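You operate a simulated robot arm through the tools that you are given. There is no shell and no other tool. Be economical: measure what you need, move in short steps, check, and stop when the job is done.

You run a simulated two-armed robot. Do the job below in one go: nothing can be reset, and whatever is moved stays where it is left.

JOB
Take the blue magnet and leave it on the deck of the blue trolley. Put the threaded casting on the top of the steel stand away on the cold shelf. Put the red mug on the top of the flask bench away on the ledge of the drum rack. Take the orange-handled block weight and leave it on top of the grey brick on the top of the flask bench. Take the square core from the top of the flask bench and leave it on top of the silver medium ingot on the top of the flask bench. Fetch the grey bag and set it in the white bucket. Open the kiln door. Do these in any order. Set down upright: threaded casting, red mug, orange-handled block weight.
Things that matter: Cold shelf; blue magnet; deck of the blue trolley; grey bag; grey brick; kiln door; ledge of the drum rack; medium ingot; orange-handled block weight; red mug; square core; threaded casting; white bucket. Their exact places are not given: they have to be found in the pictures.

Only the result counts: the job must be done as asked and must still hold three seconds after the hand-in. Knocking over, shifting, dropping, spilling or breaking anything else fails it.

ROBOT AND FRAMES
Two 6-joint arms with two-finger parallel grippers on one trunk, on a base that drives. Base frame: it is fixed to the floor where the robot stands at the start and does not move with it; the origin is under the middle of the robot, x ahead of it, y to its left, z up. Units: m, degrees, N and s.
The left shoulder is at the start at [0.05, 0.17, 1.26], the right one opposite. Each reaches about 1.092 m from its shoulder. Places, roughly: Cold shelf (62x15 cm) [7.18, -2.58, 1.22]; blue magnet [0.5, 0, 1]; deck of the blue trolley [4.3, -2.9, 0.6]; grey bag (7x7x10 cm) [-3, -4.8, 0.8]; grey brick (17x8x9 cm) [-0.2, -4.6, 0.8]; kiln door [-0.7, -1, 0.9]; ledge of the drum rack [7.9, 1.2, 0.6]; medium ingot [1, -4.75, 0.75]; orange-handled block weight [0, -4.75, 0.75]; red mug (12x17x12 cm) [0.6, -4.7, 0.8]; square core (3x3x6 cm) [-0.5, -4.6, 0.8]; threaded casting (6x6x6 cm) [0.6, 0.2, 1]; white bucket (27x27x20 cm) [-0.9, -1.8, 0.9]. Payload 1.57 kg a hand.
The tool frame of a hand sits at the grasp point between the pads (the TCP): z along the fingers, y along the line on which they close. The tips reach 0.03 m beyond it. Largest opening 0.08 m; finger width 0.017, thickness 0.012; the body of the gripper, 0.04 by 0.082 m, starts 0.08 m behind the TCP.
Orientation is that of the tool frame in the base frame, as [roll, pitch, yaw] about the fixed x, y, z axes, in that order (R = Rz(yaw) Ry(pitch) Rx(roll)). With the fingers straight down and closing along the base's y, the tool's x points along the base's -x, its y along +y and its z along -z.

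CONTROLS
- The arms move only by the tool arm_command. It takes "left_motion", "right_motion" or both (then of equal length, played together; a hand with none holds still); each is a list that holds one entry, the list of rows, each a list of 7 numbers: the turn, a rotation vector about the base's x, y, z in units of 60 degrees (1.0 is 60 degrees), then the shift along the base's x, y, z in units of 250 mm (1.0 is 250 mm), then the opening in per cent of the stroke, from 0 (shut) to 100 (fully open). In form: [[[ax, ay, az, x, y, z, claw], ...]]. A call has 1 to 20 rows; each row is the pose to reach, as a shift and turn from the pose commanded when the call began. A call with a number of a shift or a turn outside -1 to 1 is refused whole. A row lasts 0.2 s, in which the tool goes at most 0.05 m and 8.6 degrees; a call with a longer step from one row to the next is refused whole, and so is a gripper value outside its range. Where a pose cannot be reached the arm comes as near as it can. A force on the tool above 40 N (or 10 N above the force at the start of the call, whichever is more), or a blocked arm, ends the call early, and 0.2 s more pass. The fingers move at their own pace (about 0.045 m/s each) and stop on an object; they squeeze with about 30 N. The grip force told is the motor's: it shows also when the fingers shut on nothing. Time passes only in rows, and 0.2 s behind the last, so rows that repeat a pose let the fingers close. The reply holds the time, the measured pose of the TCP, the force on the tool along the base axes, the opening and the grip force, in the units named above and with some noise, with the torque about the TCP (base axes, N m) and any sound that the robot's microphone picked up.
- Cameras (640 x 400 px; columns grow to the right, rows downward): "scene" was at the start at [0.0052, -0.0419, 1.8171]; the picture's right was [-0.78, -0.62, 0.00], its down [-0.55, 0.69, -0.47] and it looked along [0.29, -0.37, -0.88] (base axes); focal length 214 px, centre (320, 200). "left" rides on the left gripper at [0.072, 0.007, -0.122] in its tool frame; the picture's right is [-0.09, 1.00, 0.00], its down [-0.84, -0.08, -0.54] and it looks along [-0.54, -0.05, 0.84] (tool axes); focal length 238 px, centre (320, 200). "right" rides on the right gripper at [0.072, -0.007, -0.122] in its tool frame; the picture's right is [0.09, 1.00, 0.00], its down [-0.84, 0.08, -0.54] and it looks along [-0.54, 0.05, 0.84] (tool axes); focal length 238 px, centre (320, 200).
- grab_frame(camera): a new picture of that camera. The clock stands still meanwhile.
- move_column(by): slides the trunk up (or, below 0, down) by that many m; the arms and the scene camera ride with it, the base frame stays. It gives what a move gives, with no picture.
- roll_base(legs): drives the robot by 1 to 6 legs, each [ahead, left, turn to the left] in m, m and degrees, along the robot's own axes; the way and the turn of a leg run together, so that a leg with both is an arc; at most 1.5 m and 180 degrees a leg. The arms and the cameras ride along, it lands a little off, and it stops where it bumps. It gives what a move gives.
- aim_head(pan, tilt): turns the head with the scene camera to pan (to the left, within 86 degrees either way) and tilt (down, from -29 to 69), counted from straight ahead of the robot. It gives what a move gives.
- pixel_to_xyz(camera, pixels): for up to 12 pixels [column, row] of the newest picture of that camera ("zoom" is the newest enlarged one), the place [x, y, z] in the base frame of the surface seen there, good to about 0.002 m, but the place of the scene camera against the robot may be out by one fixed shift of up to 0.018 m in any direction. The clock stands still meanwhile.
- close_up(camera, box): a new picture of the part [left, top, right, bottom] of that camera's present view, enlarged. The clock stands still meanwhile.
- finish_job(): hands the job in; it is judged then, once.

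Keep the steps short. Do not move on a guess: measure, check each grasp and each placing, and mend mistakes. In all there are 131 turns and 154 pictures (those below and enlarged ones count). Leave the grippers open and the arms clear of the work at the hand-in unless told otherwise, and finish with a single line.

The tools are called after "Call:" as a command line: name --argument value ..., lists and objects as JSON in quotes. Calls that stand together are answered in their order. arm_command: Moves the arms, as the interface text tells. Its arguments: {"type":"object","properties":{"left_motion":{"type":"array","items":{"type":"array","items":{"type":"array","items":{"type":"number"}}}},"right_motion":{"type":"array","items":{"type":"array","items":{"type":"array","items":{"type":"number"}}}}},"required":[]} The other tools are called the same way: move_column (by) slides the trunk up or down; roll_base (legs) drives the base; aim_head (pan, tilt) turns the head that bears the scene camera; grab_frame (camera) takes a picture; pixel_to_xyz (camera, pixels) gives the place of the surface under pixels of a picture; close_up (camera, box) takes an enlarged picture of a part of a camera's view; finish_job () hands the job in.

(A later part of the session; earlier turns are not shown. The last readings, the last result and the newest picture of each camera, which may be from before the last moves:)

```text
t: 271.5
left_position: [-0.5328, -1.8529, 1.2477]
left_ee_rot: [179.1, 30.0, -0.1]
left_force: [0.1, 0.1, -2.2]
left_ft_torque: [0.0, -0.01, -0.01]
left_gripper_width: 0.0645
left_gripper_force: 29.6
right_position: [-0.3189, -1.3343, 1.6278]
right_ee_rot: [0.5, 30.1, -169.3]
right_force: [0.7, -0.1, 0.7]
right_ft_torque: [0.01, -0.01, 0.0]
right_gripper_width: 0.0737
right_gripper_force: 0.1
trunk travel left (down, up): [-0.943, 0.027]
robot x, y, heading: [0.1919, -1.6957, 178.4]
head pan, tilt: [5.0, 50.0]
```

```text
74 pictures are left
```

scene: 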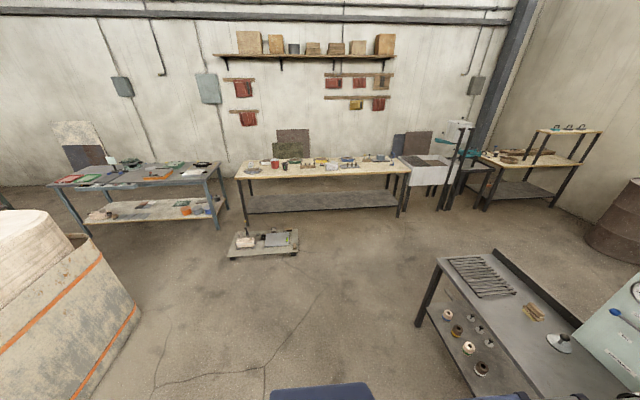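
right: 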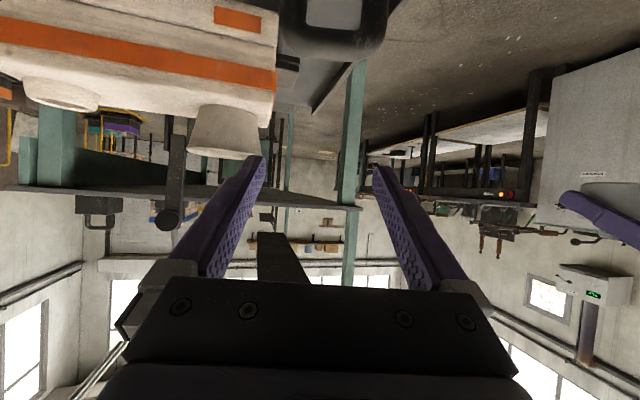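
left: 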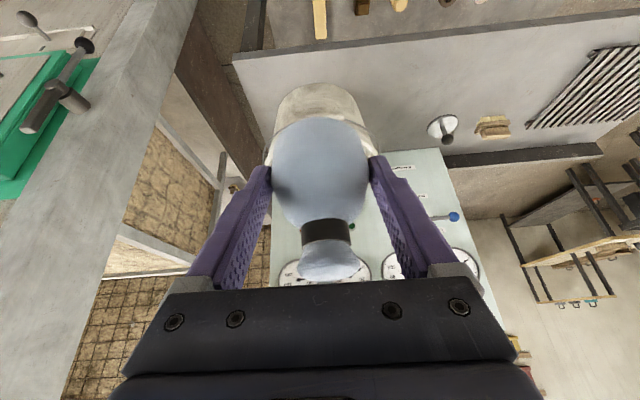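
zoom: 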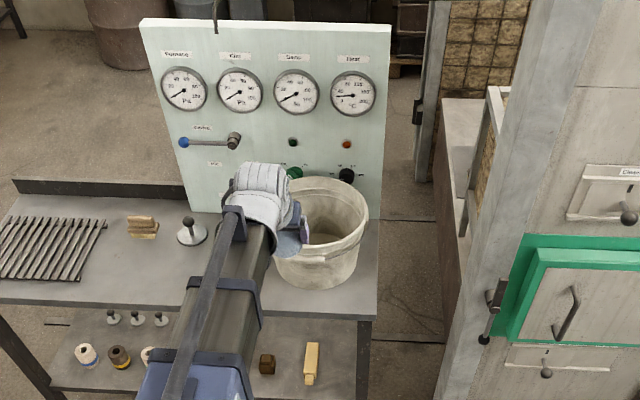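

Call:
pixel_to_xyz --camera "zoom" --pixels '[[366, 222], [362, 245], [352, 190], [325, 180], [315, 262], [278, 252], [350, 265]]'

Call:
pixel_to_xyz --camera "left" --pixels '[[317, 84], [272, 115], [366, 125], [290, 92], [345, 92]]'

```text
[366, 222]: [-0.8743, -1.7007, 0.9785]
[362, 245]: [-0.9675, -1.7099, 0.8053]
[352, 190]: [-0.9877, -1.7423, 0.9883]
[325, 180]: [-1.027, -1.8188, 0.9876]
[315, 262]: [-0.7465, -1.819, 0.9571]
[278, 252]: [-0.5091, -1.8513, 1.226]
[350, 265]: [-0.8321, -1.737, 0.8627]
```

```text
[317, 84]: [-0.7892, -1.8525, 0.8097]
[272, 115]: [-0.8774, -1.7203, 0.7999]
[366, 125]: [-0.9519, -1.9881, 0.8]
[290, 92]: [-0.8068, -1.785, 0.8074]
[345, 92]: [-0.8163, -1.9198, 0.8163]
```

Bucket mouth: centre ≈(−0.89,−1.83), rim ≈0.99, floor ≈0.81. I go ahead 0.2 m, point the fingers straight down and move over the bucket.

Call:
roll_base --legs '[[0.2, 0, 0]]'

Call:
arm_command --left_motion '[[[0, -0.125, 0, -0.12, 0.02, -0.05, 0], [0, -0.25, 0, -0.24, 0.04, -0.09, 0], [0, -0.375, 0, -0.36, 0.06, -0.11, 0], [0, -0.5, 0, -0.5, 0.08, -0.118, 0], [0, -0.5, 0, -0.63, 0.09, -0.118, 0], [0, -0.5, 0, -0.63, 0.09, -0.118, 0]]]'

Call:
grab_frame --camera "left"

Call:
close_up --camera "scene" --box '[230, 80, 390, 240]'

```text
t: 273.1
left_position: [-0.7378, -1.8441, 1.2481]
left_ee_rot: [179.1, 29.9, -0.2]
left_force: [-0.7, 0.6, -1.5]
left_ft_torque: [-0.03, -0.04, 0.01]
left_gripper_width: 0.0645
left_gripper_force: 30.4
right_position: [-0.5246, -1.3287, 1.6276]
right_ee_rot: [0.5, 30.2, -169.5]
right_force: [0.3, 0.1, -0.1]
right_ft_torque: [-0.01, 0.05, 0.02]
right_gripper_width: 0.0736
right_gripper_force: 0.1
trunk travel left (down, up): [-0.943, 0.027]
robot x, y, heading: [-0.0142, -1.6898, 178.4]
head pan, tilt: [5.0, 50.0]
```

```text
t: 274.5
left_position: [-0.8927, -1.8219, 1.2182]
left_ee_rot: [179.2, -0.1, -0.3]
left_force: [-0.7, 0.4, -0.6]
left_ft_torque: [-0.02, 0.01, -0.01]
left_gripper_width: 0.0644
left_gripper_force: 30.3
right_position: [-0.5224, -1.3282, 1.6289]
right_ee_rot: [0.5, 30.1, -169.4]
right_force: [0.5, -0.3, 0.3]
right_ft_torque: [-0.02, 0.01, -0.02]
right_gripper_width: 0.0736
right_gripper_force: 0.0
trunk travel left (down, up): [-0.943, 0.027]
robot x, y, heading: [-0.0112, -1.6916, 178.2]
head pan, tilt: [5.0, 50.0]
```

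```text
73 pictures are left
```

left: 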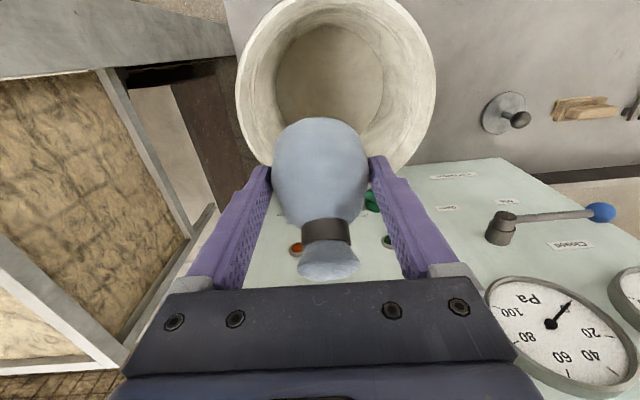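

```text
2.50 times, centred on (310, 160) of scene
```

zoom: 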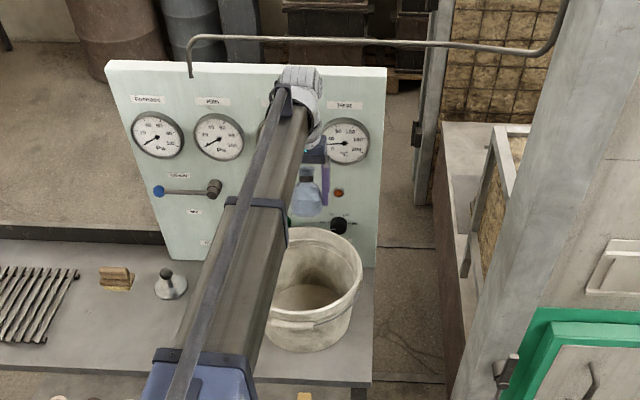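

Call:
pixel_to_xyz --camera "left" --pixels '[[238, 70], [435, 80], [290, 5], [395, 10], [335, 60], [400, 165], [262, 150]]'

```text
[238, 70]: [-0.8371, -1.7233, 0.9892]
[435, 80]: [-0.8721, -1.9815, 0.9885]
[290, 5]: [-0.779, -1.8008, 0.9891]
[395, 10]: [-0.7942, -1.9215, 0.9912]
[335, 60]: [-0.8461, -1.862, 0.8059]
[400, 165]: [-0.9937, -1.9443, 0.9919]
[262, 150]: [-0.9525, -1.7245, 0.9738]
```

Bucket centre refined to (−0.895,−1.855). I shift 33 mm and lower in two steps.

Call:
arm_command --left_motion '[[[0, 0, 0, -0.005, -0.07, 0, 0], [0, 0, 0, -0.01, -0.132, 0, 0], [0, 0, 0, -0.01, -0.132, 0, 0]]]'

Call:
move_column --by -0.22

Call:
move_column --by -0.11

Call:
close_up --camera "scene" --box '[230, 80, 390, 240]'

Call:
grab_frame --camera "left"

```text
t: 275.3
left_position: [-0.8957, -1.8555, 1.2179]
left_ee_rot: [179.2, 0.0, -0.3]
left_force: [-1.0, -0.7, -1.3]
left_ft_torque: [-0.02, 0.02, -0.01]
left_gripper_width: 0.0642
left_gripper_force: 29.6
right_position: [-0.5222, -1.3278, 1.6284]
right_ee_rot: [0.4, 30.0, -169.4]
right_force: [0.1, -0.3, 0.3]
right_ft_torque: [0.04, -0.01, -0.01]
right_gripper_width: 0.0737
right_gripper_force: 0.2
trunk travel left (down, up): [-0.943, 0.027]
robot x, y, heading: [-0.0094, -1.6905, 178.2]
head pan, tilt: [5.0, 50.0]
```

```text
t: 277.6
left_position: [-0.8959, -1.8568, 0.9987]
left_ee_rot: [179.2, 0.0, -0.2]
left_force: [-0.7, -0.5, -1.1]
left_ft_torque: [0.0, -0.02, -0.02]
left_gripper_width: 0.0642
left_gripper_force: 29.7
right_position: [-0.5223, -1.3284, 1.4071]
right_ee_rot: [0.5, 30.1, -169.5]
right_force: [-0.3, 0.6, 0.5]
right_ft_torque: [-0.02, 0.0, 0.0]
right_gripper_width: 0.0737
right_gripper_force: 0.1
trunk travel left (down, up): [-0.723, 0.247]
robot x, y, heading: [-0.0135, -1.6935, 178.1]
head pan, tilt: [5.0, 50.0]
```

```text
t: 279.1
left_position: [-0.8957, -1.8568, 0.8885]
left_ee_rot: [179.2, -0.1, -0.2]
left_force: [0.1, -0.9, -1.0]
left_ft_torque: [-0.01, -0.01, 0.01]
left_gripper_width: 0.064
left_gripper_force: 30.4
right_position: [-0.5209, -1.3291, 1.2987]
right_ee_rot: [0.5, 30.1, -169.4]
right_force: [-0.3, -0.3, 0.5]
right_ft_torque: [-0.03, -0.02, -0.02]
right_gripper_width: 0.0735
right_gripper_force: 0.0
trunk travel left (down, up): [-0.613, 0.357]
robot x, y, heading: [-0.0107, -1.6942, 178.5]
head pan, tilt: [5.0, 50.0]
```

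```text
2.50 times, centred on (310, 160) of scene
```

zoom: 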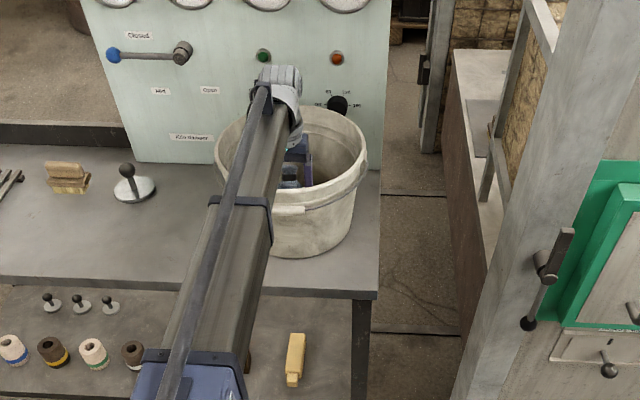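

```text
70 pictures are left
```

left: 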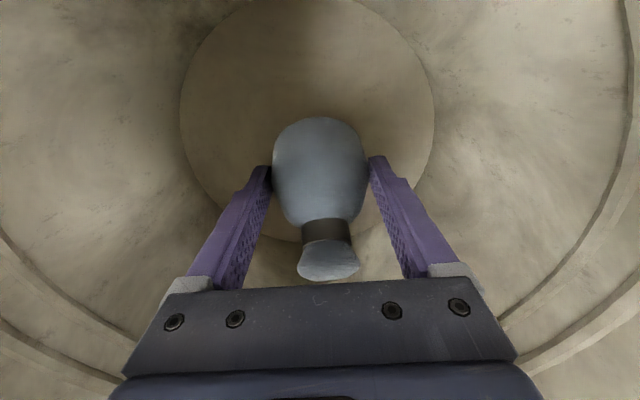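

Call:
move_column --by -0.022

Call:
move_column --by -0.006

```text
t: 279.7
left_position: [-0.8953, -1.8551, 0.8649]
left_ee_rot: [179.2, -0.2, -0.1]
left_force: [-0.5, -1.0, -1.8]
left_ft_torque: [-0.04, -0.03, -0.01]
left_gripper_width: 0.0642
left_gripper_force: 29.9
right_position: [-0.5237, -1.3286, 1.277]
right_ee_rot: [0.5, 30.2, -169.4]
right_force: [-0.3, 0.0, -0.7]
right_ft_torque: [0.01, 0.02, 0.02]
right_gripper_width: 0.0735
right_gripper_force: 0.1
trunk travel left (down, up): [-0.591, 0.379]
robot x, y, heading: [-0.0155, -1.6902, 178.3]
head pan, tilt: [5.0, 50.0]
```

```text
t: 280.3
left_position: [-0.8941, -1.8574, 0.8629]
left_ee_rot: [179.1, 0.2, -0.1]
left_force: [-1.9, -4.4, 28.8]
left_ft_torque: [-0.24, 0.32, 0.02]
left_gripper_width: 0.0642
left_gripper_force: 30.2
right_position: [-0.5194, -1.329, 1.272]
right_ee_rot: [0.5, 30.0, -169.3]
right_force: [0.0, 0.0, 0.5]
right_ft_torque: [0.01, 0.01, -0.01]
right_gripper_width: 0.0739
right_gripper_force: 0.1
trunk travel left (down, up): [-0.585, 0.385]
robot x, y, heading: [-0.0132, -1.6908, 178.2]
head pan, tilt: [5.0, 50.0]
```

Bag touches the bucket floor. I open and raise.

Call:
arm_command --left_motion '[[[0, 0, 0, 0, 0, 0, 90], [0, 0, 0, 0, 0, 0, 100], [0, 0, 0, 0, 0, 0, 100], [0, 0, 0, 0, 0, 0, 100]]]'

Call:
move_column --by 0.3

Call:
grab_frame --camera "left"

Call:
aim_head --pan -28 --tilt 50

Call:
grab_frame --camera "scene"

```text
t: 281.3
left_position: [-0.8958, -1.8559, 0.8611]
left_ee_rot: [179.2, -0.1, -0.2]
left_force: [0.3, 0.3, 0.3]
left_ft_torque: [0.0, -0.01, 0.01]
left_gripper_width: 0.08
left_gripper_force: 0.0
right_position: [-0.5231, -1.3281, 1.2708]
right_ee_rot: [0.6, 30.1, -169.5]
right_force: [-1.0, 0.0, 0.1]
right_ft_torque: [-0.07, -0.02, 0.01]
right_gripper_width: 0.0737
right_gripper_force: 0.0
trunk travel left (down, up): [-0.585, 0.385]
robot x, y, heading: [-0.0176, -1.6937, 178.7]
head pan, tilt: [5.0, 50.0]
```

```text
t: 284.3
left_position: [-0.8974, -1.8553, 1.1599]
left_ee_rot: [179.2, -0.1, -0.3]
left_force: [-0.9, 0.0, 0.2]
left_ft_torque: [0.02, -0.03, -0.01]
left_gripper_width: 0.0799
left_gripper_force: 0.0
right_position: [-0.5221, -1.3293, 1.5708]
right_ee_rot: [0.5, 30.1, -169.4]
right_force: [-0.4, -0.1, 0.5]
right_ft_torque: [0.02, -0.02, -0.02]
right_gripper_width: 0.0735
right_gripper_force: 0.0
trunk travel left (down, up): [-0.885, 0.085]
robot x, y, heading: [-0.0117, -1.6931, 178.3]
head pan, tilt: [5.0, 50.0]
```

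```text
69 pictures are left
```

left: 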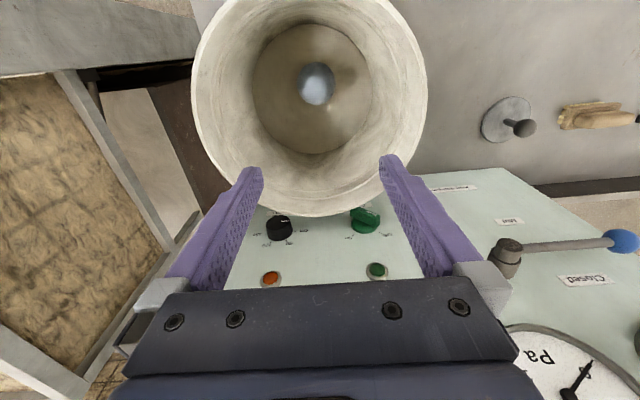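

```text
t: 285.3
left_position: [-0.8968, -1.8569, 1.16]
left_ee_rot: [179.2, 0.0, -0.2]
left_force: [-0.5, 0.6, -0.2]
left_ft_torque: [0.0, 0.02, 0.0]
left_gripper_width: 0.0799
left_gripper_force: 0.0
right_position: [-0.5232, -1.3284, 1.5703]
right_ee_rot: [0.5, 30.1, -169.4]
right_force: [0.2, -0.4, -0.2]
right_ft_torque: [0.0, 0.02, 0.02]
right_gripper_width: 0.0738
right_gripper_force: 0.0
trunk travel left (down, up): [-0.885, 0.085]
robot x, y, heading: [-0.0111, -1.6898, 178.4]
head pan, tilt: [-28.0, 50.0]
```

```text
68 pictures are left
```

scene: 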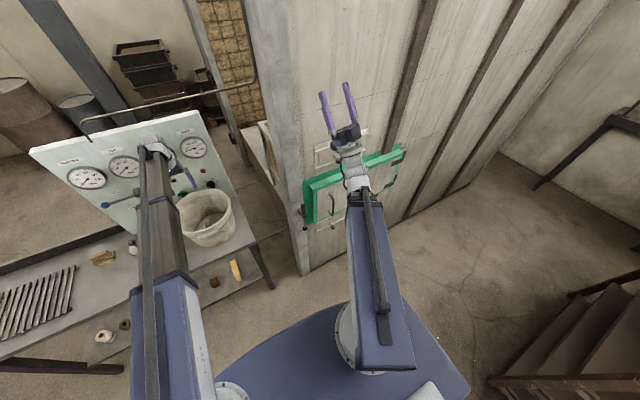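

The bag stands inside the bucket. I retract the left arm, back off, and move in front of the kiln door to inspect it.

Call:
arm_command --left_motion '[[[0, 0, 0, 0.18, 0, 0, 100], [0, 0, 0, 0.36, 0, 0, 100], [0, 0, 0, 0.54, 0, 0, 100], [0, 0, 0, 0.72, 0, 0, 100], [0, 0, 0, 0.9, 0, 0, 100], [0, 0, 0, 1.0, 0, 0, 100]]]'

Call:
roll_base --legs '[[-0.35, 0, 0], [0, -0.62, 1.5]]'

Call:
aim_head --pan 0 --tilt 40

Call:
grab_frame --camera "scene"

Call:
close_up --camera "scene" --box '[220, 120, 400, 260]'

```text
t: 286.7
left_position: [-0.6448, -1.8554, 1.1608]
left_ee_rot: [179.3, 0.0, -0.2]
left_force: [-0.2, -0.5, -0.6]
left_ft_torque: [0.01, -0.03, 0.0]
left_gripper_width: 0.0798
left_gripper_force: 0.0
right_position: [-0.5228, -1.3279, 1.5708]
right_ee_rot: [0.5, 30.1, -169.4]
right_force: [0.5, -0.2, -0.1]
right_ft_torque: [-0.02, 0.02, -0.02]
right_gripper_width: 0.0736
right_gripper_force: 0.1
trunk travel left (down, up): [-0.885, 0.085]
robot x, y, heading: [-0.0122, -1.6884, 178.5]
head pan, tilt: [-28.0, 50.0]
```

```text
t: 292.0
left_position: [-0.2839, -1.2679, 1.1601]
left_ee_rot: [179.2, -0.1, 1.3]
left_force: [-0.2, 0.6, 0.0]
left_ft_torque: [0.0, -0.01, 0.0]
left_gripper_width: 0.0801
left_gripper_force: 0.1
right_position: [-0.1742, -0.7381, 1.5707]
right_ee_rot: [0.6, 30.2, -167.9]
right_force: [-1.4, -0.1, 0.1]
right_ft_torque: [0.01, -0.03, 0.04]
right_gripper_width: 0.0738
right_gripper_force: 0.0
trunk travel left (down, up): [-0.885, 0.085]
robot x, y, heading: [0.341, -1.0892, 179.7]
head pan, tilt: [-28.0, 50.0]
```

```text
t: 292.9
left_position: [-0.2839, -1.2671, 1.1604]
left_ee_rot: [179.2, 0.0, 1.3]
left_force: [0.0, 0.1, -0.3]
left_ft_torque: [-0.03, 0.02, -0.01]
left_gripper_width: 0.0802
left_gripper_force: 0.0
right_position: [-0.1733, -0.7378, 1.5706]
right_ee_rot: [0.5, 30.0, -167.9]
right_force: [0.3, 0.2, 0.4]
right_ft_torque: [0.03, -0.03, 0.0]
right_gripper_width: 0.0737
right_gripper_force: 0.1
trunk travel left (down, up): [-0.885, 0.085]
robot x, y, heading: [0.3437, -1.0843, 179.8]
head pan, tilt: [0.0, 40.0]
```

```text
67 pictures are left
```

scene: 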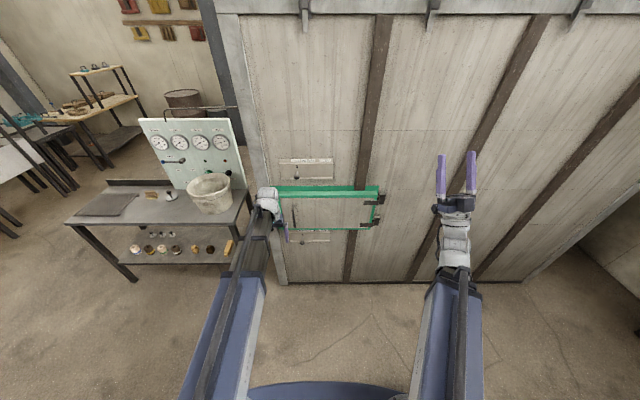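

```text
2.86 times, centred on (310, 190) of scene
```

zoom: 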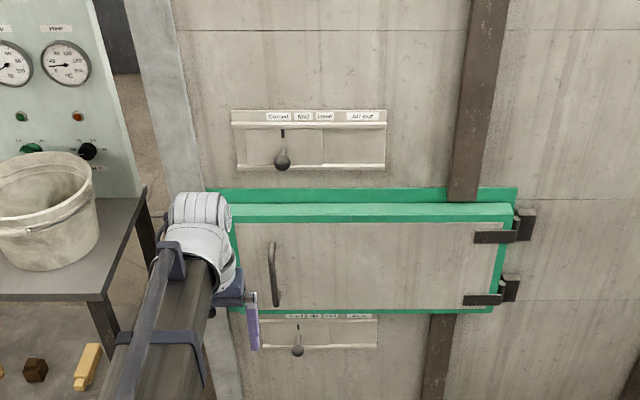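

The door has hinges on the right, a bar handle at left, and a latch on the left jamb hidden by my left hand. I move the left hand aside and look closer.

Call:
arm_command --left_motion '[[[0, 0, 0, 0, -0.18, 0, 100], [0, 0, 0, 0, -0.36, 0, 100], [0, 0, 0, 0, -0.54, 0, 100], [0, 0, 0, 0, -0.72, 0, 100]]]'

Call:
close_up --camera "scene" --box '[255, 150, 395, 250]'

Call:
close_up --camera "scene" --box '[255, 170, 325, 250]'

```text
t: 293.9
left_position: [-0.2821, -1.4513, 1.1594]
left_ee_rot: [179.2, -0.1, 1.4]
left_force: [0.6, 0.7, 1.0]
left_ft_torque: [0.0, -0.02, 0.0]
left_gripper_width: 0.0803
left_gripper_force: 0.0
right_position: [-0.1745, -0.7394, 1.5711]
right_ee_rot: [0.5, 30.0, -168.0]
right_force: [0.8, 0.5, 0.6]
right_ft_torque: [-0.02, 0.01, 0.04]
right_gripper_width: 0.0736
right_gripper_force: 0.1
trunk travel left (down, up): [-0.885, 0.085]
robot x, y, heading: [0.3435, -1.0878, 179.7]
head pan, tilt: [0.0, 40.0]
```

```text
4.00 times, centred on (325, 200) of scene
```

zoom: 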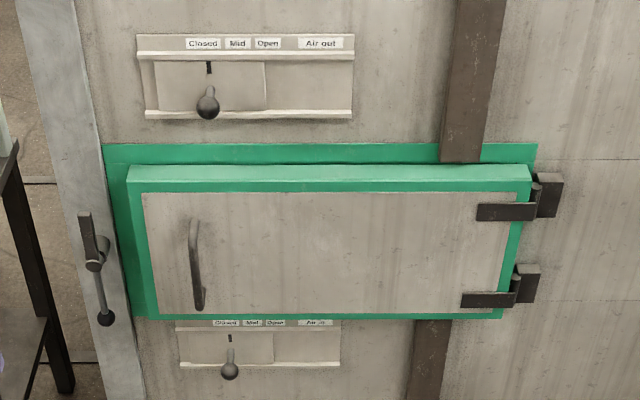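

```text
5.00 times, centred on (290, 210) of scene
```

zoom: 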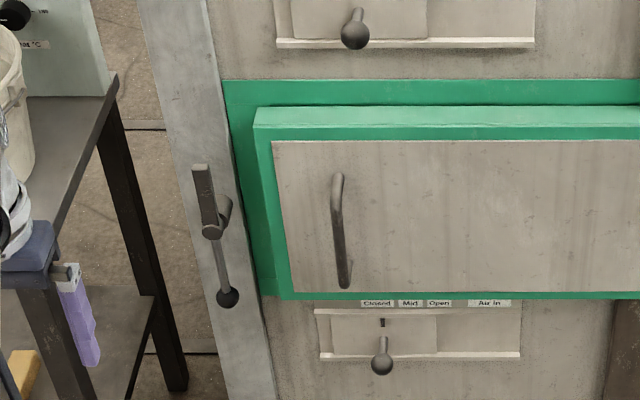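

The latch bar stands upright, i.e. not across the door, so pulling should work. I measure handle, door and hinge.

Call:
pixel_to_xyz --camera "zoom" --pixels '[[337, 195], [340, 235], [345, 275], [337, 177], [300, 220], [400, 220], [255, 120], [290, 296], [203, 180], [222, 210], [227, 296], [600, 200]]'

Call:
pixel_to_xyz --camera "scene" --pixels '[[390, 200], [386, 220], [378, 203], [372, 225], [330, 165], [312, 240]]'

```text
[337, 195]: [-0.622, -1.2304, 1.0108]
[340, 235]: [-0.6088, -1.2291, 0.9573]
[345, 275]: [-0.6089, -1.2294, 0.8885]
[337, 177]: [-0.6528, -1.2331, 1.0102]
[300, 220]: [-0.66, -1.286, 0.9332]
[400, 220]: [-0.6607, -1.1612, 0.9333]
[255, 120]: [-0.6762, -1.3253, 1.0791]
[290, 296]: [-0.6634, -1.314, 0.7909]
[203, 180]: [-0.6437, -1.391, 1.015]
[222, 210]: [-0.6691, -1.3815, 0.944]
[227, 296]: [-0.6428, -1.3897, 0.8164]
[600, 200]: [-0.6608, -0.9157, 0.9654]
```

```text
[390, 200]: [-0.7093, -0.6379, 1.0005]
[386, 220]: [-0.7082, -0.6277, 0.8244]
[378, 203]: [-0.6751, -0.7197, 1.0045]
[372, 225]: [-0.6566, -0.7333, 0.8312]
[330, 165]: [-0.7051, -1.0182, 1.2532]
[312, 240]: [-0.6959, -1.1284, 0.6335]
```

Handle: vertical bar at x≈−0.615, y≈−1.23, z 0.88–1.01; hinge line at about (−0.67,−0.68). I'll use the right hand, fingers horizontal. I reposition the base and turn the right hand level.

Call:
roll_base --legs '[[-0.08, 0.31, 0]]'

Call:
arm_command --right_motion '[[[0, 0, -0.1, 0, 0, 0, 100], [0, 0, -0.2, 0, 0, 0, 100], [0, 0, -0.2, 0, 0, 0, 100]]]'

Call:
arm_command --right_motion '[[[0, -0.125, 0, -0.08, -0.04, -0.06, 100], [0, -0.25, 0, -0.16, -0.08, -0.14, 100], [0, -0.375, 0, -0.24, -0.12, -0.23, 100], [0, -0.5, 0, -0.3, -0.16, -0.32, 100], [0, -0.625, 0, -0.36, -0.2, -0.43, 100], [0, -0.75, 0, -0.4, -0.24, -0.54, 100], [0, -0.875, 0, -0.42, -0.28, -0.65, 100], [0, -1.0, 0, -0.44, -0.32, -0.76, 100], [0, -1.0, 0, -0.44, -0.32, -0.76, 100]]]'

Call:
move_column --by -0.36

Call:
grab_frame --camera "right"

Call:
grab_frame --camera "scene"

```text
t: 296.1
left_position: [-0.2025, -1.7626, 1.1596]
left_ee_rot: [179.2, 0.0, 1.4]
left_force: [0.4, -0.7, 1.0]
left_ft_torque: [-0.02, -0.03, 0.0]
left_gripper_width: 0.0799
left_gripper_force: 0.1
right_position: [-0.0964, -1.0525, 1.5703]
right_ee_rot: [0.4, 30.2, -167.9]
right_force: [1.1, -0.9, 0.2]
right_ft_torque: [-0.01, -0.03, -0.01]
right_gripper_width: 0.0736
right_gripper_force: 0.1
trunk travel left (down, up): [-0.885, 0.085]
robot x, y, heading: [0.4211, -1.3953, 180.1]
head pan, tilt: [0.0, 40.0]
```

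```text
t: 296.9
left_position: [-0.2044, -1.7616, 1.1594]
left_ee_rot: [179.2, 0.0, 1.4]
left_force: [-0.3, 0.2, 0.4]
left_ft_torque: [-0.01, -0.01, -0.02]
left_gripper_width: 0.08
left_gripper_force: 0.0
right_position: [-0.1009, -1.0389, 1.5699]
right_ee_rot: [-0.5, 30.7, -179.9]
right_force: [-0.2, -0.7, -0.3]
right_ft_torque: [0.0, 0.04, -0.02]
right_gripper_width: 0.08
right_gripper_force: 0.1
right hand out of reach, approached as far as the arm can: row 2, 3
trunk travel left (down, up): [-0.885, 0.085]
robot x, y, heading: [0.4229, -1.398, 179.9]
head pan, tilt: [0.0, 40.0]
```

```text
t: 298.9
left_position: [-0.2042, -1.7616, 1.1607]
left_ee_rot: [179.1, 0.0, 1.4]
left_force: [-1.6, 0.5, 0.3]
left_ft_torque: [0.04, 0.03, 0.02]
left_gripper_width: 0.0799
left_gripper_force: 0.0
right_position: [-0.2378, -1.1082, 1.3792]
right_ee_rot: [144.7, 89.9, -35.7]
right_force: [0.8, 1.0, -0.6]
right_ft_torque: [0.0, -0.01, 0.0]
right_gripper_width: 0.08
right_gripper_force: 0.0
right hand out of reach, approached as far as the arm can: row 1, 2, 3, 4, 5, 6, 7, 8, 9
trunk travel left (down, up): [-0.885, 0.085]
robot x, y, heading: [0.4208, -1.3991, 180.0]
head pan, tilt: [0.0, 40.0]
```

```text
t: 302.4
left_position: [-0.2032, -1.7617, 0.8005]
left_ee_rot: [179.3, -0.1, 1.4]
left_force: [0.2, 0.2, -0.5]
left_ft_torque: [0.02, 0.02, -0.01]
left_gripper_width: 0.0797
left_gripper_force: 0.1
right_position: [-0.2377, -1.1084, 1.0193]
right_ee_rot: [146.6, 89.8, -33.9]
right_force: [0.1, 0.4, -0.9]
right_ft_torque: [-0.02, 0.01, 0.0]
right_gripper_width: 0.0801
right_gripper_force: 0.0
trunk travel left (down, up): [-0.525, 0.445]
robot x, y, heading: [0.4237, -1.3993, 179.8]
head pan, tilt: [0.0, 40.0]
```

```text
63 pictures are left
```

right: 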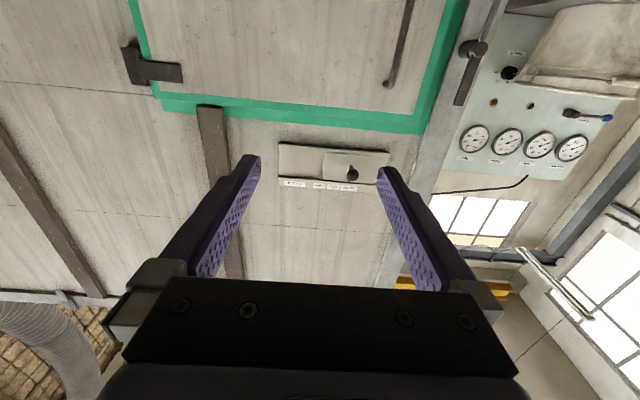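

```text
62 pictures are left
```

scene: 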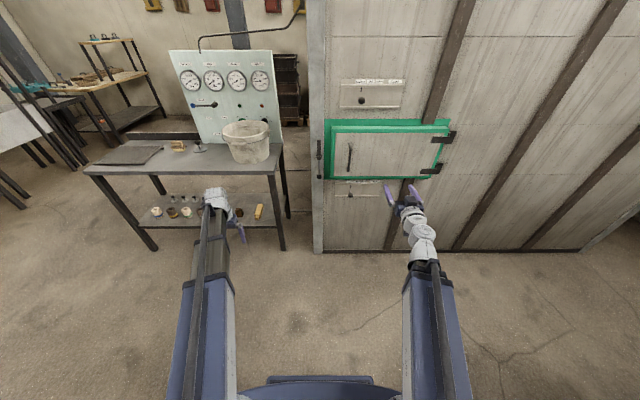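

Call:
pixel_to_xyz --camera "right" --pixels '[[407, 15], [399, 50], [391, 80], [440, 60], [300, 50], [130, 45], [180, 72]]'

Call:
move_column --by -0.075

Call:
arm_command --right_motion '[[[0, 0, 0, -0.1, -0.15, 0, 100], [0, 0, 0, -0.25, -0.3, 0, 100], [0, 0, 0, -0.4, -0.4, 0, 100], [0, 0, 0, -0.56, -0.45, 0, 100], [0, 0, 0, -0.72, -0.484, 0, 100], [0, 0, 0, -0.88, -0.484, 0, 100], [0, 0, 0, -1.0, -0.484, 0, 100], [0, 0, 0, -1.0, -0.484, 0, 100]]]'

Call:
grab_frame --camera "right"

```text
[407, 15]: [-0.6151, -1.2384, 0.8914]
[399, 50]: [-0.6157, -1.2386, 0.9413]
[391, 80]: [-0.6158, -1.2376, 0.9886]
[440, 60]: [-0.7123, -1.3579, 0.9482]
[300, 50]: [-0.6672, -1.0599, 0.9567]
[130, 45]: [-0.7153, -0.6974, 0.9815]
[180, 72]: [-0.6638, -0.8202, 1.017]
```

```text
t: 303.5
left_position: [-0.205, -1.7619, 0.7256]
left_ee_rot: [179.1, 0.0, 1.4]
left_force: [-0.6, 0.5, 0.1]
left_ft_torque: [-0.02, 0.02, 0.01]
left_gripper_width: 0.0802
left_gripper_force: 0.1
right_position: [-0.238, -1.1091, 0.9439]
right_ee_rot: [145.8, 89.9, -34.5]
right_force: [-0.4, -0.2, -0.2]
right_ft_torque: [0.01, 0.03, 0.03]
right_gripper_width: 0.08
right_gripper_force: 0.0
trunk travel left (down, up): [-0.45, 0.52]
robot x, y, heading: [0.4246, -1.393, 180.2]
head pan, tilt: [0.0, 40.0]
```

```text
refused: row 2 steps farther than a row can; nothing moved
```

```text
61 pictures are left
```

right: 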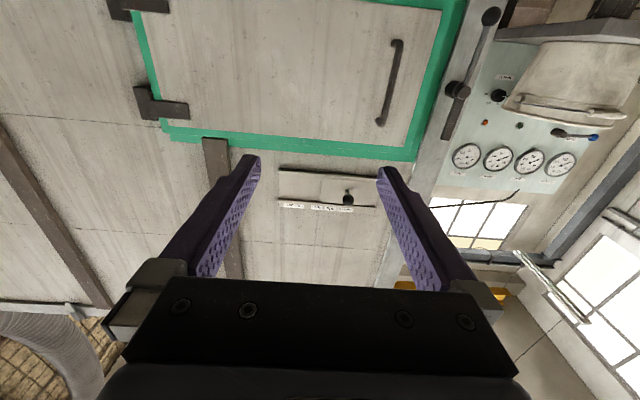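

Handle by wrist camera: y −1.238, x≈−0.62. I approach in two moves with smaller steps.

Call:
arm_command --right_motion '[[[0, 0, 0, -0.08, -0.15, 0, 100], [0, 0, 0, -0.18, -0.3, 0, 100], [0, 0, 0, -0.3, -0.43, 0, 100], [0, 0, 0, -0.46, -0.516, 0, 100], [0, 0, 0, -0.64, -0.516, 0, 100], [0, 0, 0, -0.8, -0.516, 0, 100], [0, 0, 0, -0.9, -0.516, 0, 100], [0, 0, 0, -0.9, -0.516, 0, 100]]]'

Call:
grab_frame --camera "right"

```text
t: 305.3
left_position: [-0.2037, -1.7617, 0.7248]
left_ee_rot: [179.1, -0.1, 1.4]
left_force: [1.4, 0.6, 0.2]
left_ft_torque: [-0.01, 0.01, -0.02]
left_gripper_width: 0.0801
left_gripper_force: 0.1
right_position: [-0.4613, -1.2375, 0.9453]
right_ee_rot: [147.2, 89.9, -33.2]
right_force: [-0.4, -1.0, -1.2]
right_ft_torque: [-0.01, 0.01, -0.03]
right_gripper_width: 0.0802
right_gripper_force: 0.1
trunk travel left (down, up): [-0.45, 0.52]
robot x, y, heading: [0.4261, -1.3997, 180.0]
head pan, tilt: [0.0, 40.0]
```

```text
60 pictures are left
```

right: 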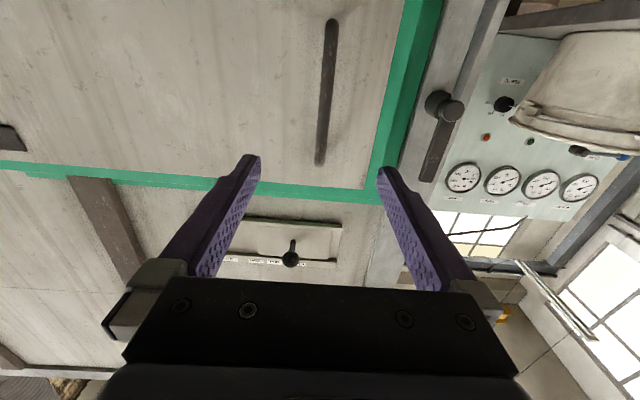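

Call:
arm_command --right_motion '[[[0, 0, 0, -0.18, 0, 0, 100], [0, 0, 0, -0.36, 0, 0, 100], [0, 0, 0, -0.52, 0, 0, 100], [0, 0, 0, -0.62, 0, 0, 100], [0, 0, 0, -0.62, 0, 0, 100], [0, 0, 0, -0.62, 0, 0, 30], [0, 0, 0, -0.62, 0, 0, 0], [0, 0, 0, -0.62, 0, 0, 0], [0, 0, 0, -0.62, 0, 0, 0], [0, 0, 0, -0.62, 0, 0, 0], [0, 0, 0, -0.62, 0, 0, 0]]]'

Call:
grab_frame --camera "right"

```text
t: 307.7
left_position: [-0.2018, -1.7611, 0.7258]
left_ee_rot: [179.2, 0.0, 1.4]
left_force: [-0.6, 0.1, -0.4]
left_ft_torque: [-0.03, 0.0, -0.02]
left_gripper_width: 0.0798
left_gripper_force: 0.1
right_position: [-0.6186, -1.2414, 0.9456]
right_ee_rot: [61.4, 89.9, -118.8]
right_force: [1.2, -10.0, -2.4]
right_ft_torque: [0.04, 0.09, 0.03]
right_gripper_width: 0.0138
right_gripper_force: 30.0
trunk travel left (down, up): [-0.45, 0.52]
robot x, y, heading: [0.4226, -1.3971, 179.7]
head pan, tilt: [0.0, 40.0]
```

```text
59 pictures are left
```

right: 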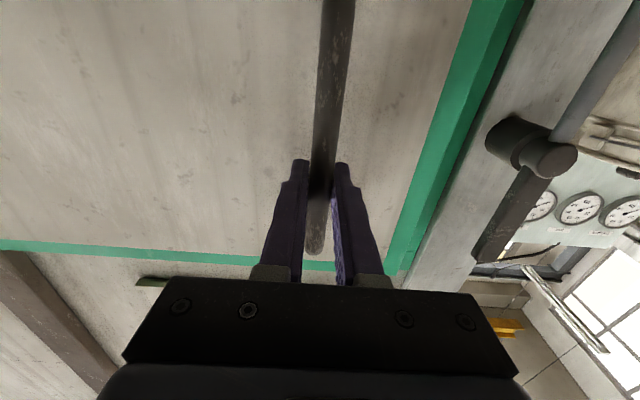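

The handle is gripped. I pull along the hinge arc, 25° first.

Call:
arm_command --right_motion '[[[0, 0, 0.083, 0.188, 0.026, 0, 0], [0, 0, 0.167, 0.38, 0.069, 0, 0], [0, 0, 0.25, 0.564, 0.128, 0, 0], [0, 0, 0.333, 0.742, 0.203, 0, 0], [0, 0, 0.417, 0.913, 0.293, 0, 0]]]'

Call:
close_up --camera "scene" --box '[280, 100, 480, 240]'

```text
t: 308.9
left_position: [-0.2034, -1.7609, 0.7245]
left_ee_rot: [179.3, 0.0, 1.3]
left_force: [0.0, 0.5, 0.1]
left_ft_torque: [0.03, -0.02, 0.02]
left_gripper_width: 0.0799
left_gripper_force: 0.1
right_position: [-0.4013, -1.1577, 0.9461]
right_ee_rot: [87.1, 89.7, -70.7]
right_force: [-2.1, 4.6, 5.3]
right_ft_torque: [0.36, -0.18, -0.15]
right_gripper_width: 0.0135
right_gripper_force: 30.0
trunk travel left (down, up): [-0.45, 0.52]
robot x, y, heading: [0.4234, -1.3987, 179.8]
head pan, tilt: [0.0, 40.0]
stopped in row 5 (right hand): the force on the tool passed its limit at 42 N (the readings are from after the stop); the commanded pose is now the measured one
```

```text
2.86 times, centred on (380, 170) of scene
```

zoom: 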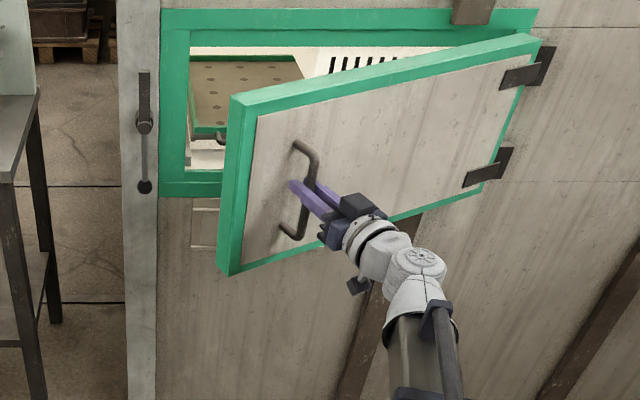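

Door is opening. I measure its present angle to refine the hinge position.

Call:
pixel_to_xyz --camera "zoom" --pixels '[[262, 150], [262, 230], [400, 110], [480, 90], [505, 70], [235, 105], [535, 45], [520, 90], [303, 170]]'

```text
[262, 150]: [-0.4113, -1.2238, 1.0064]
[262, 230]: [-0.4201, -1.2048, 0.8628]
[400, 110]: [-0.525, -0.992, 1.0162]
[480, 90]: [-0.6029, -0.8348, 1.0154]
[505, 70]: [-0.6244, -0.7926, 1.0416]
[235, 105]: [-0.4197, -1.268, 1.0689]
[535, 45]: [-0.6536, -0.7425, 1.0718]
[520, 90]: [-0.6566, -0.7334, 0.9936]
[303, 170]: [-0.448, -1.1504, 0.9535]
```

Hinge refined to (−0.66,−0.728); door at 26°. I continue the arc by 35°.

Call:
arm_command --right_motion '[[[0, 0, 0.083, 0.147, 0.097, 0, 0], [0, 0, 0.167, 0.285, 0.207, 0, 0], [0, 0, 0.25, 0.412, 0.329, 0, 0], [0, 0, 0.333, 0.529, 0.46, 0, 0], [0, 0, 0.417, 0.634, 0.602, 0, 0], [0, 0, 0.5, 0.726, 0.753, 0, 0], [0, 0, 0.583, 0.804, 0.91, 0, 0]]]'

Call:
close_up --camera "scene" --box '[280, 100, 480, 240]'

```text
t: 309.7
left_position: [-0.2065, -1.7601, 0.725]
left_ee_rot: [179.2, -0.2, 1.3]
left_force: [0.0, -0.4, 0.1]
left_ft_torque: [-0.01, -0.01, 0.01]
left_gripper_width: 0.0795
left_gripper_force: 0.0
right_position: [-0.3064, -1.0747, 0.945]
right_ee_rot: [76.4, 89.7, -68.3]
right_force: [-4.4, 2.8, 1.2]
right_ft_torque: [0.43, -0.21, -0.14]
right_gripper_width: 0.0138
right_gripper_force: 29.4
trunk travel left (down, up): [-0.45, 0.52]
robot x, y, heading: [0.4205, -1.3963, 179.7]
head pan, tilt: [0.0, 40.0]
stopped in row 4 (right hand): the force on the tool passed its limit at 43 N (the readings are from after the stop); the commanded pose is now the measured one
```

```text
2.86 times, centred on (380, 170) of scene
```

zoom: 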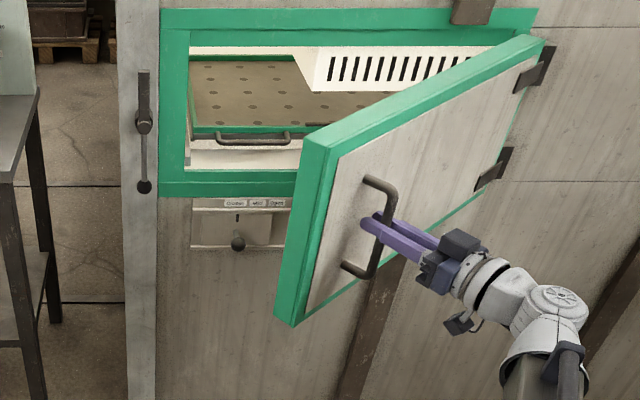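

Circle fit gives hinge (−0.69,−0.732), R 0.514; door at 40°. I go on more slowly for another 31°.

Call:
arm_command --right_motion '[[[0, 0, 0.058, 0.081, 0.096, 0, 0], [0, 0, 0.117, 0.156, 0.197, 0, 0], [0, 0, 0.175, 0.224, 0.302, 0, 0], [0, 0, 0.233, 0.286, 0.412, 0, 0], [0, 0, 0.292, 0.342, 0.525, 0, 0], [0, 0, 0.35, 0.39, 0.641, 0, 0], [0, 0, 0.408, 0.431, 0.76, 0, 0], [0, 0, 0.467, 0.464, 0.881, 0, 0], [0, 0, 0.517, 0.487, 0.986, 0, 0]]]'

Call:
close_up --camera "scene" --box '[280, 100, 480, 240]'

```text
t: 311.7
left_position: [-0.205, -1.7598, 0.7256]
left_ee_rot: [179.1, 0.0, 1.2]
left_force: [0.0, -0.1, -1.5]
left_ft_torque: [-0.02, -0.02, 0.0]
left_gripper_width: 0.08
left_gripper_force: 0.1
right_position: [-0.1891, -0.851, 0.9455]
right_ee_rot: [105.0, 89.6, -9.2]
right_force: [4.8, -2.0, -0.4]
right_ft_torque: [0.34, 0.22, 0.09]
right_gripper_width: 0.0138
right_gripper_force: 30.0
right hand out of reach, approached as far as the arm can: row 9
trunk travel left (down, up): [-0.45, 0.52]
robot x, y, heading: [0.4263, -1.4001, 179.9]
head pan, tilt: [0.0, 40.0]
stopped in row 9 (right hand): the force on the tool passed its limit at 63 N (the readings are from after the stop); the commanded pose is now the measured one
```

```text
2.86 times, centred on (380, 170) of scene
```

zoom: 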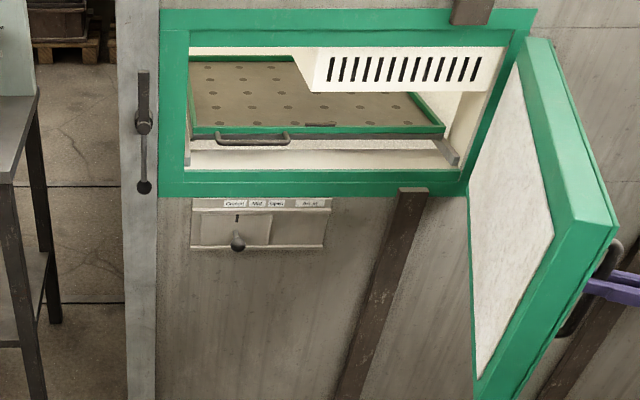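

Door stands at ~70°. To be safe I'll open it further: release, retreat, rise over the door, and push from the inside.

Call:
arm_command --right_motion '[[[0, 0, 0, 0, 0, 0, 60], [0, 0, 0, 0, 0, 0, 100], [0, 0, 0, 0, 0, 0, 100], [0, 0, 0, 0, 0, 0, 100], [0, 0, 0, 0.05, 0.12, 0, 100], [0, 0, 0, 0.1, 0.26, 0, 100], [0, 0, 0, 0.14, 0.38, 0, 100]]]'

Call:
move_column --by 0.35

Call:
arm_command --right_motion '[[[0, 0, -0.125, 0, -0.1, 0, 100], [0, 0, -0.25, 0, -0.25, 0, 100], [0, 0, -0.375, 0, -0.4, 0, 60], [0, 0, -0.5, -0.1, -0.55, 0, 20], [0, 0, -0.625, -0.2, -0.7, 0, 0], [0, 0, -0.75, -0.3, -0.85, 0, 0], [0, 0, -0.875, -0.4, -1.0, 0, 0], [0, 0, -1.0, -0.5, -1.0, 0, 0], [0, 0, -1.0, -0.5, -1.0, 0, 0]]]'

Call:
grab_frame --camera "scene"

```text
t: 313.3
left_position: [-0.2053, -1.7584, 0.7246]
left_ee_rot: [179.2, 0.1, 1.2]
left_force: [0.5, 0.1, 0.0]
left_ft_torque: [-0.04, -0.03, 0.02]
left_gripper_width: 0.08
left_gripper_force: 0.2
right_position: [-0.2089, -0.7845, 0.9446]
right_ee_rot: [93.5, 89.7, -24.3]
right_force: [-0.1, 0.1, -0.1]
right_ft_torque: [0.01, 0.01, 0.02]
right_gripper_width: 0.0801
right_gripper_force: 0.1
right hand out of reach, approached as far as the arm can: row 5, 6, 7
trunk travel left (down, up): [-0.45, 0.52]
robot x, y, heading: [0.4202, -1.3983, 179.7]
head pan, tilt: [0.0, 40.0]
```

```text
t: 316.8
left_position: [-0.2062, -1.7599, 1.0747]
left_ee_rot: [179.2, 0.0, 1.3]
left_force: [1.1, -0.6, 0.9]
left_ft_torque: [-0.01, -0.02, -0.01]
left_gripper_width: 0.0798
left_gripper_force: 0.1
right_position: [-0.2088, -0.787, 1.2957]
right_ee_rot: [100.0, 89.6, -17.8]
right_force: [0.9, 0.5, -0.4]
right_ft_torque: [0.04, -0.01, 0.03]
right_gripper_width: 0.08
right_gripper_force: 0.0
trunk travel left (down, up): [-0.8, 0.17]
robot x, y, heading: [0.4232, -1.3981, 179.9]
head pan, tilt: [0.0, 40.0]
```

```text
t: 318.8
left_position: [-0.2054, -1.7605, 1.0748]
left_ee_rot: [179.1, -0.1, 1.3]
left_force: [0.5, -0.2, -0.1]
left_ft_torque: [0.0, 0.01, -0.04]
left_gripper_width: 0.0798
left_gripper_force: 0.0
right_position: [-0.3341, -1.0367, 1.2947]
right_ee_rot: [77.8, 89.6, -100.1]
right_force: [-0.4, 0.2, 0.1]
right_ft_torque: [-0.01, -0.01, -0.02]
right_gripper_width: 0.0001
right_gripper_force: 21.4
trunk travel left (down, up): [-0.8, 0.17]
robot x, y, heading: [0.422, -1.396, 179.8]
head pan, tilt: [0.0, 40.0]
```

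```text
55 pictures are left
```

scene: 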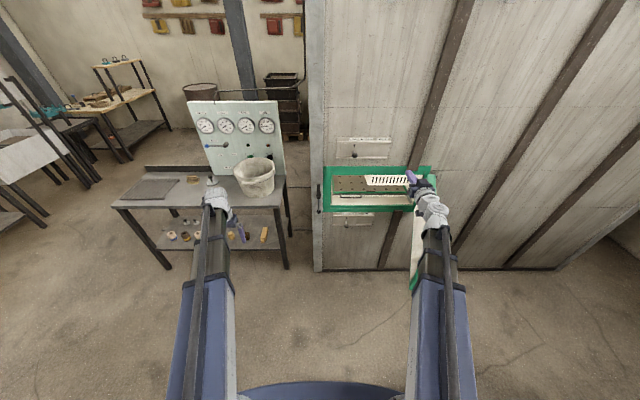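

Call:
arm_command --right_motion '[[[0, 0, 0, 0, -0.18, 0, 0], [0, 0, 0, 0, -0.36, 0, 0], [0, 0, 0, 0, -0.54, 0, 0], [0, 0, 0, 0, -0.54, 0, 0]]]'

Call:
move_column --by -0.35

Call:
arm_command --right_motion '[[[0, 0, 0, 0, 0.12, 0, 0], [0, 0, 0, 0, 0.24, 0, 0], [0, 0, 0, 0, 0.36, 0, 0], [0, 0, 0, 0, 0.46, 0, 0], [0, 0, 0, 0, 0.56, 0, 0], [0, 0, 0, 0, 0.66, 0, 0], [0, 0, 0, 0, 0.76, 0, 0], [0, 0, 0, 0, 0.86, 0, 0], [0, 0, 0, 0, 0.96, 0, 0]]]'

Call:
grab_frame --camera "scene"

```text
t: 319.8
left_position: [-0.2038, -1.7598, 1.0751]
left_ee_rot: [179.2, 0.0, 1.3]
left_force: [-0.4, 0.6, 0.1]
left_ft_torque: [-0.02, -0.05, -0.01]
left_gripper_width: 0.0802
left_gripper_force: 0.0
right_position: [-0.3315, -1.1724, 1.2951]
right_ee_rot: [103.7, 89.7, -74.2]
right_force: [0.3, 0.4, -0.2]
right_ft_torque: [0.0, 0.01, 0.0]
right_gripper_width: 0.0001
right_gripper_force: 21.4
trunk travel left (down, up): [-0.8, 0.17]
robot x, y, heading: [0.4224, -1.3999, 179.8]
head pan, tilt: [0.0, 40.0]
```

```text
t: 323.2
left_position: [-0.2057, -1.759, 0.7262]
left_ee_rot: [179.3, 0.0, 1.3]
left_force: [0.1, -0.1, 0.4]
left_ft_torque: [0.02, 0.01, 0.0]
left_gripper_width: 0.0802
left_gripper_force: 0.1
right_position: [-0.3323, -1.1731, 0.9442]
right_ee_rot: [104.1, 89.6, -73.6]
right_force: [-0.4, 0.1, 0.1]
right_ft_torque: [-0.01, 0.0, 0.03]
right_gripper_width: 0.0001
right_gripper_force: 21.2
trunk travel left (down, up): [-0.45, 0.52]
robot x, y, heading: [0.4246, -1.3975, 179.4]
head pan, tilt: [0.0, 40.0]
```

```text
t: 325.2
left_position: [-0.2037, -1.7601, 0.7246]
left_ee_rot: [179.2, 0.0, 1.4]
left_force: [-0.2, 0.3, -0.1]
left_ft_torque: [0.01, 0.02, -0.02]
left_gripper_width: 0.0801
left_gripper_force: 0.1
right_position: [-0.3337, -0.9324, 0.9447]
right_ee_rot: [95.8, 89.6, -81.9]
right_force: [0.1, 0.1, 0.9]
right_ft_torque: [0.01, -0.02, 0.0]
right_gripper_width: 0.0002
right_gripper_force: 20.9
trunk travel left (down, up): [-0.45, 0.52]
robot x, y, heading: [0.4275, -1.3962, 179.8]
head pan, tilt: [0.0, 40.0]
```

```text
54 pictures are left
```

scene: 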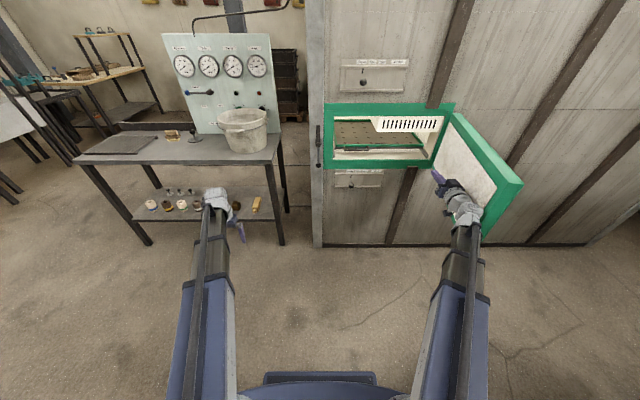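

Call:
arm_command --right_motion '[[[0, 0, 0, 0, 0.1, 0, 0], [0, 0, 0, 0, 0.2, 0, 0], [0, 0, 0, 0, 0.3, 0, 0], [0, 0, 0, 0, 0.4, 0, 0], [0, 0, 0, 0, 0.5, 0, 0], [0, 0, 0, 0, 0.58, 0, 0]]]'

Call:
close_up --camera "scene" --box '[300, 70, 540, 250]'

```text
t: 326.6
left_position: [-0.2059, -1.7591, 0.7261]
left_ee_rot: [179.3, 0.0, 1.3]
left_force: [-0.8, 0.8, 0.2]
left_ft_torque: [-0.01, -0.01, 0.01]
left_gripper_width: 0.0797
left_gripper_force: 0.1
right_position: [-0.3309, -0.7872, 0.9457]
right_ee_rot: [106.1, 89.6, -71.8]
right_force: [0.1, -0.1, -0.2]
right_ft_torque: [-0.01, -0.02, 0.02]
right_gripper_width: 0.0
right_gripper_force: 21.5
trunk travel left (down, up): [-0.45, 0.52]
robot x, y, heading: [0.4236, -1.3978, 179.8]
head pan, tilt: [0.0, 40.0]
```

```text
2.22 times, centred on (420, 160) of scene
```

zoom: 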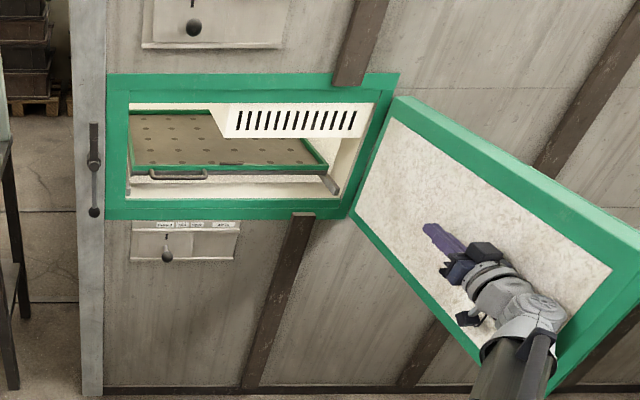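

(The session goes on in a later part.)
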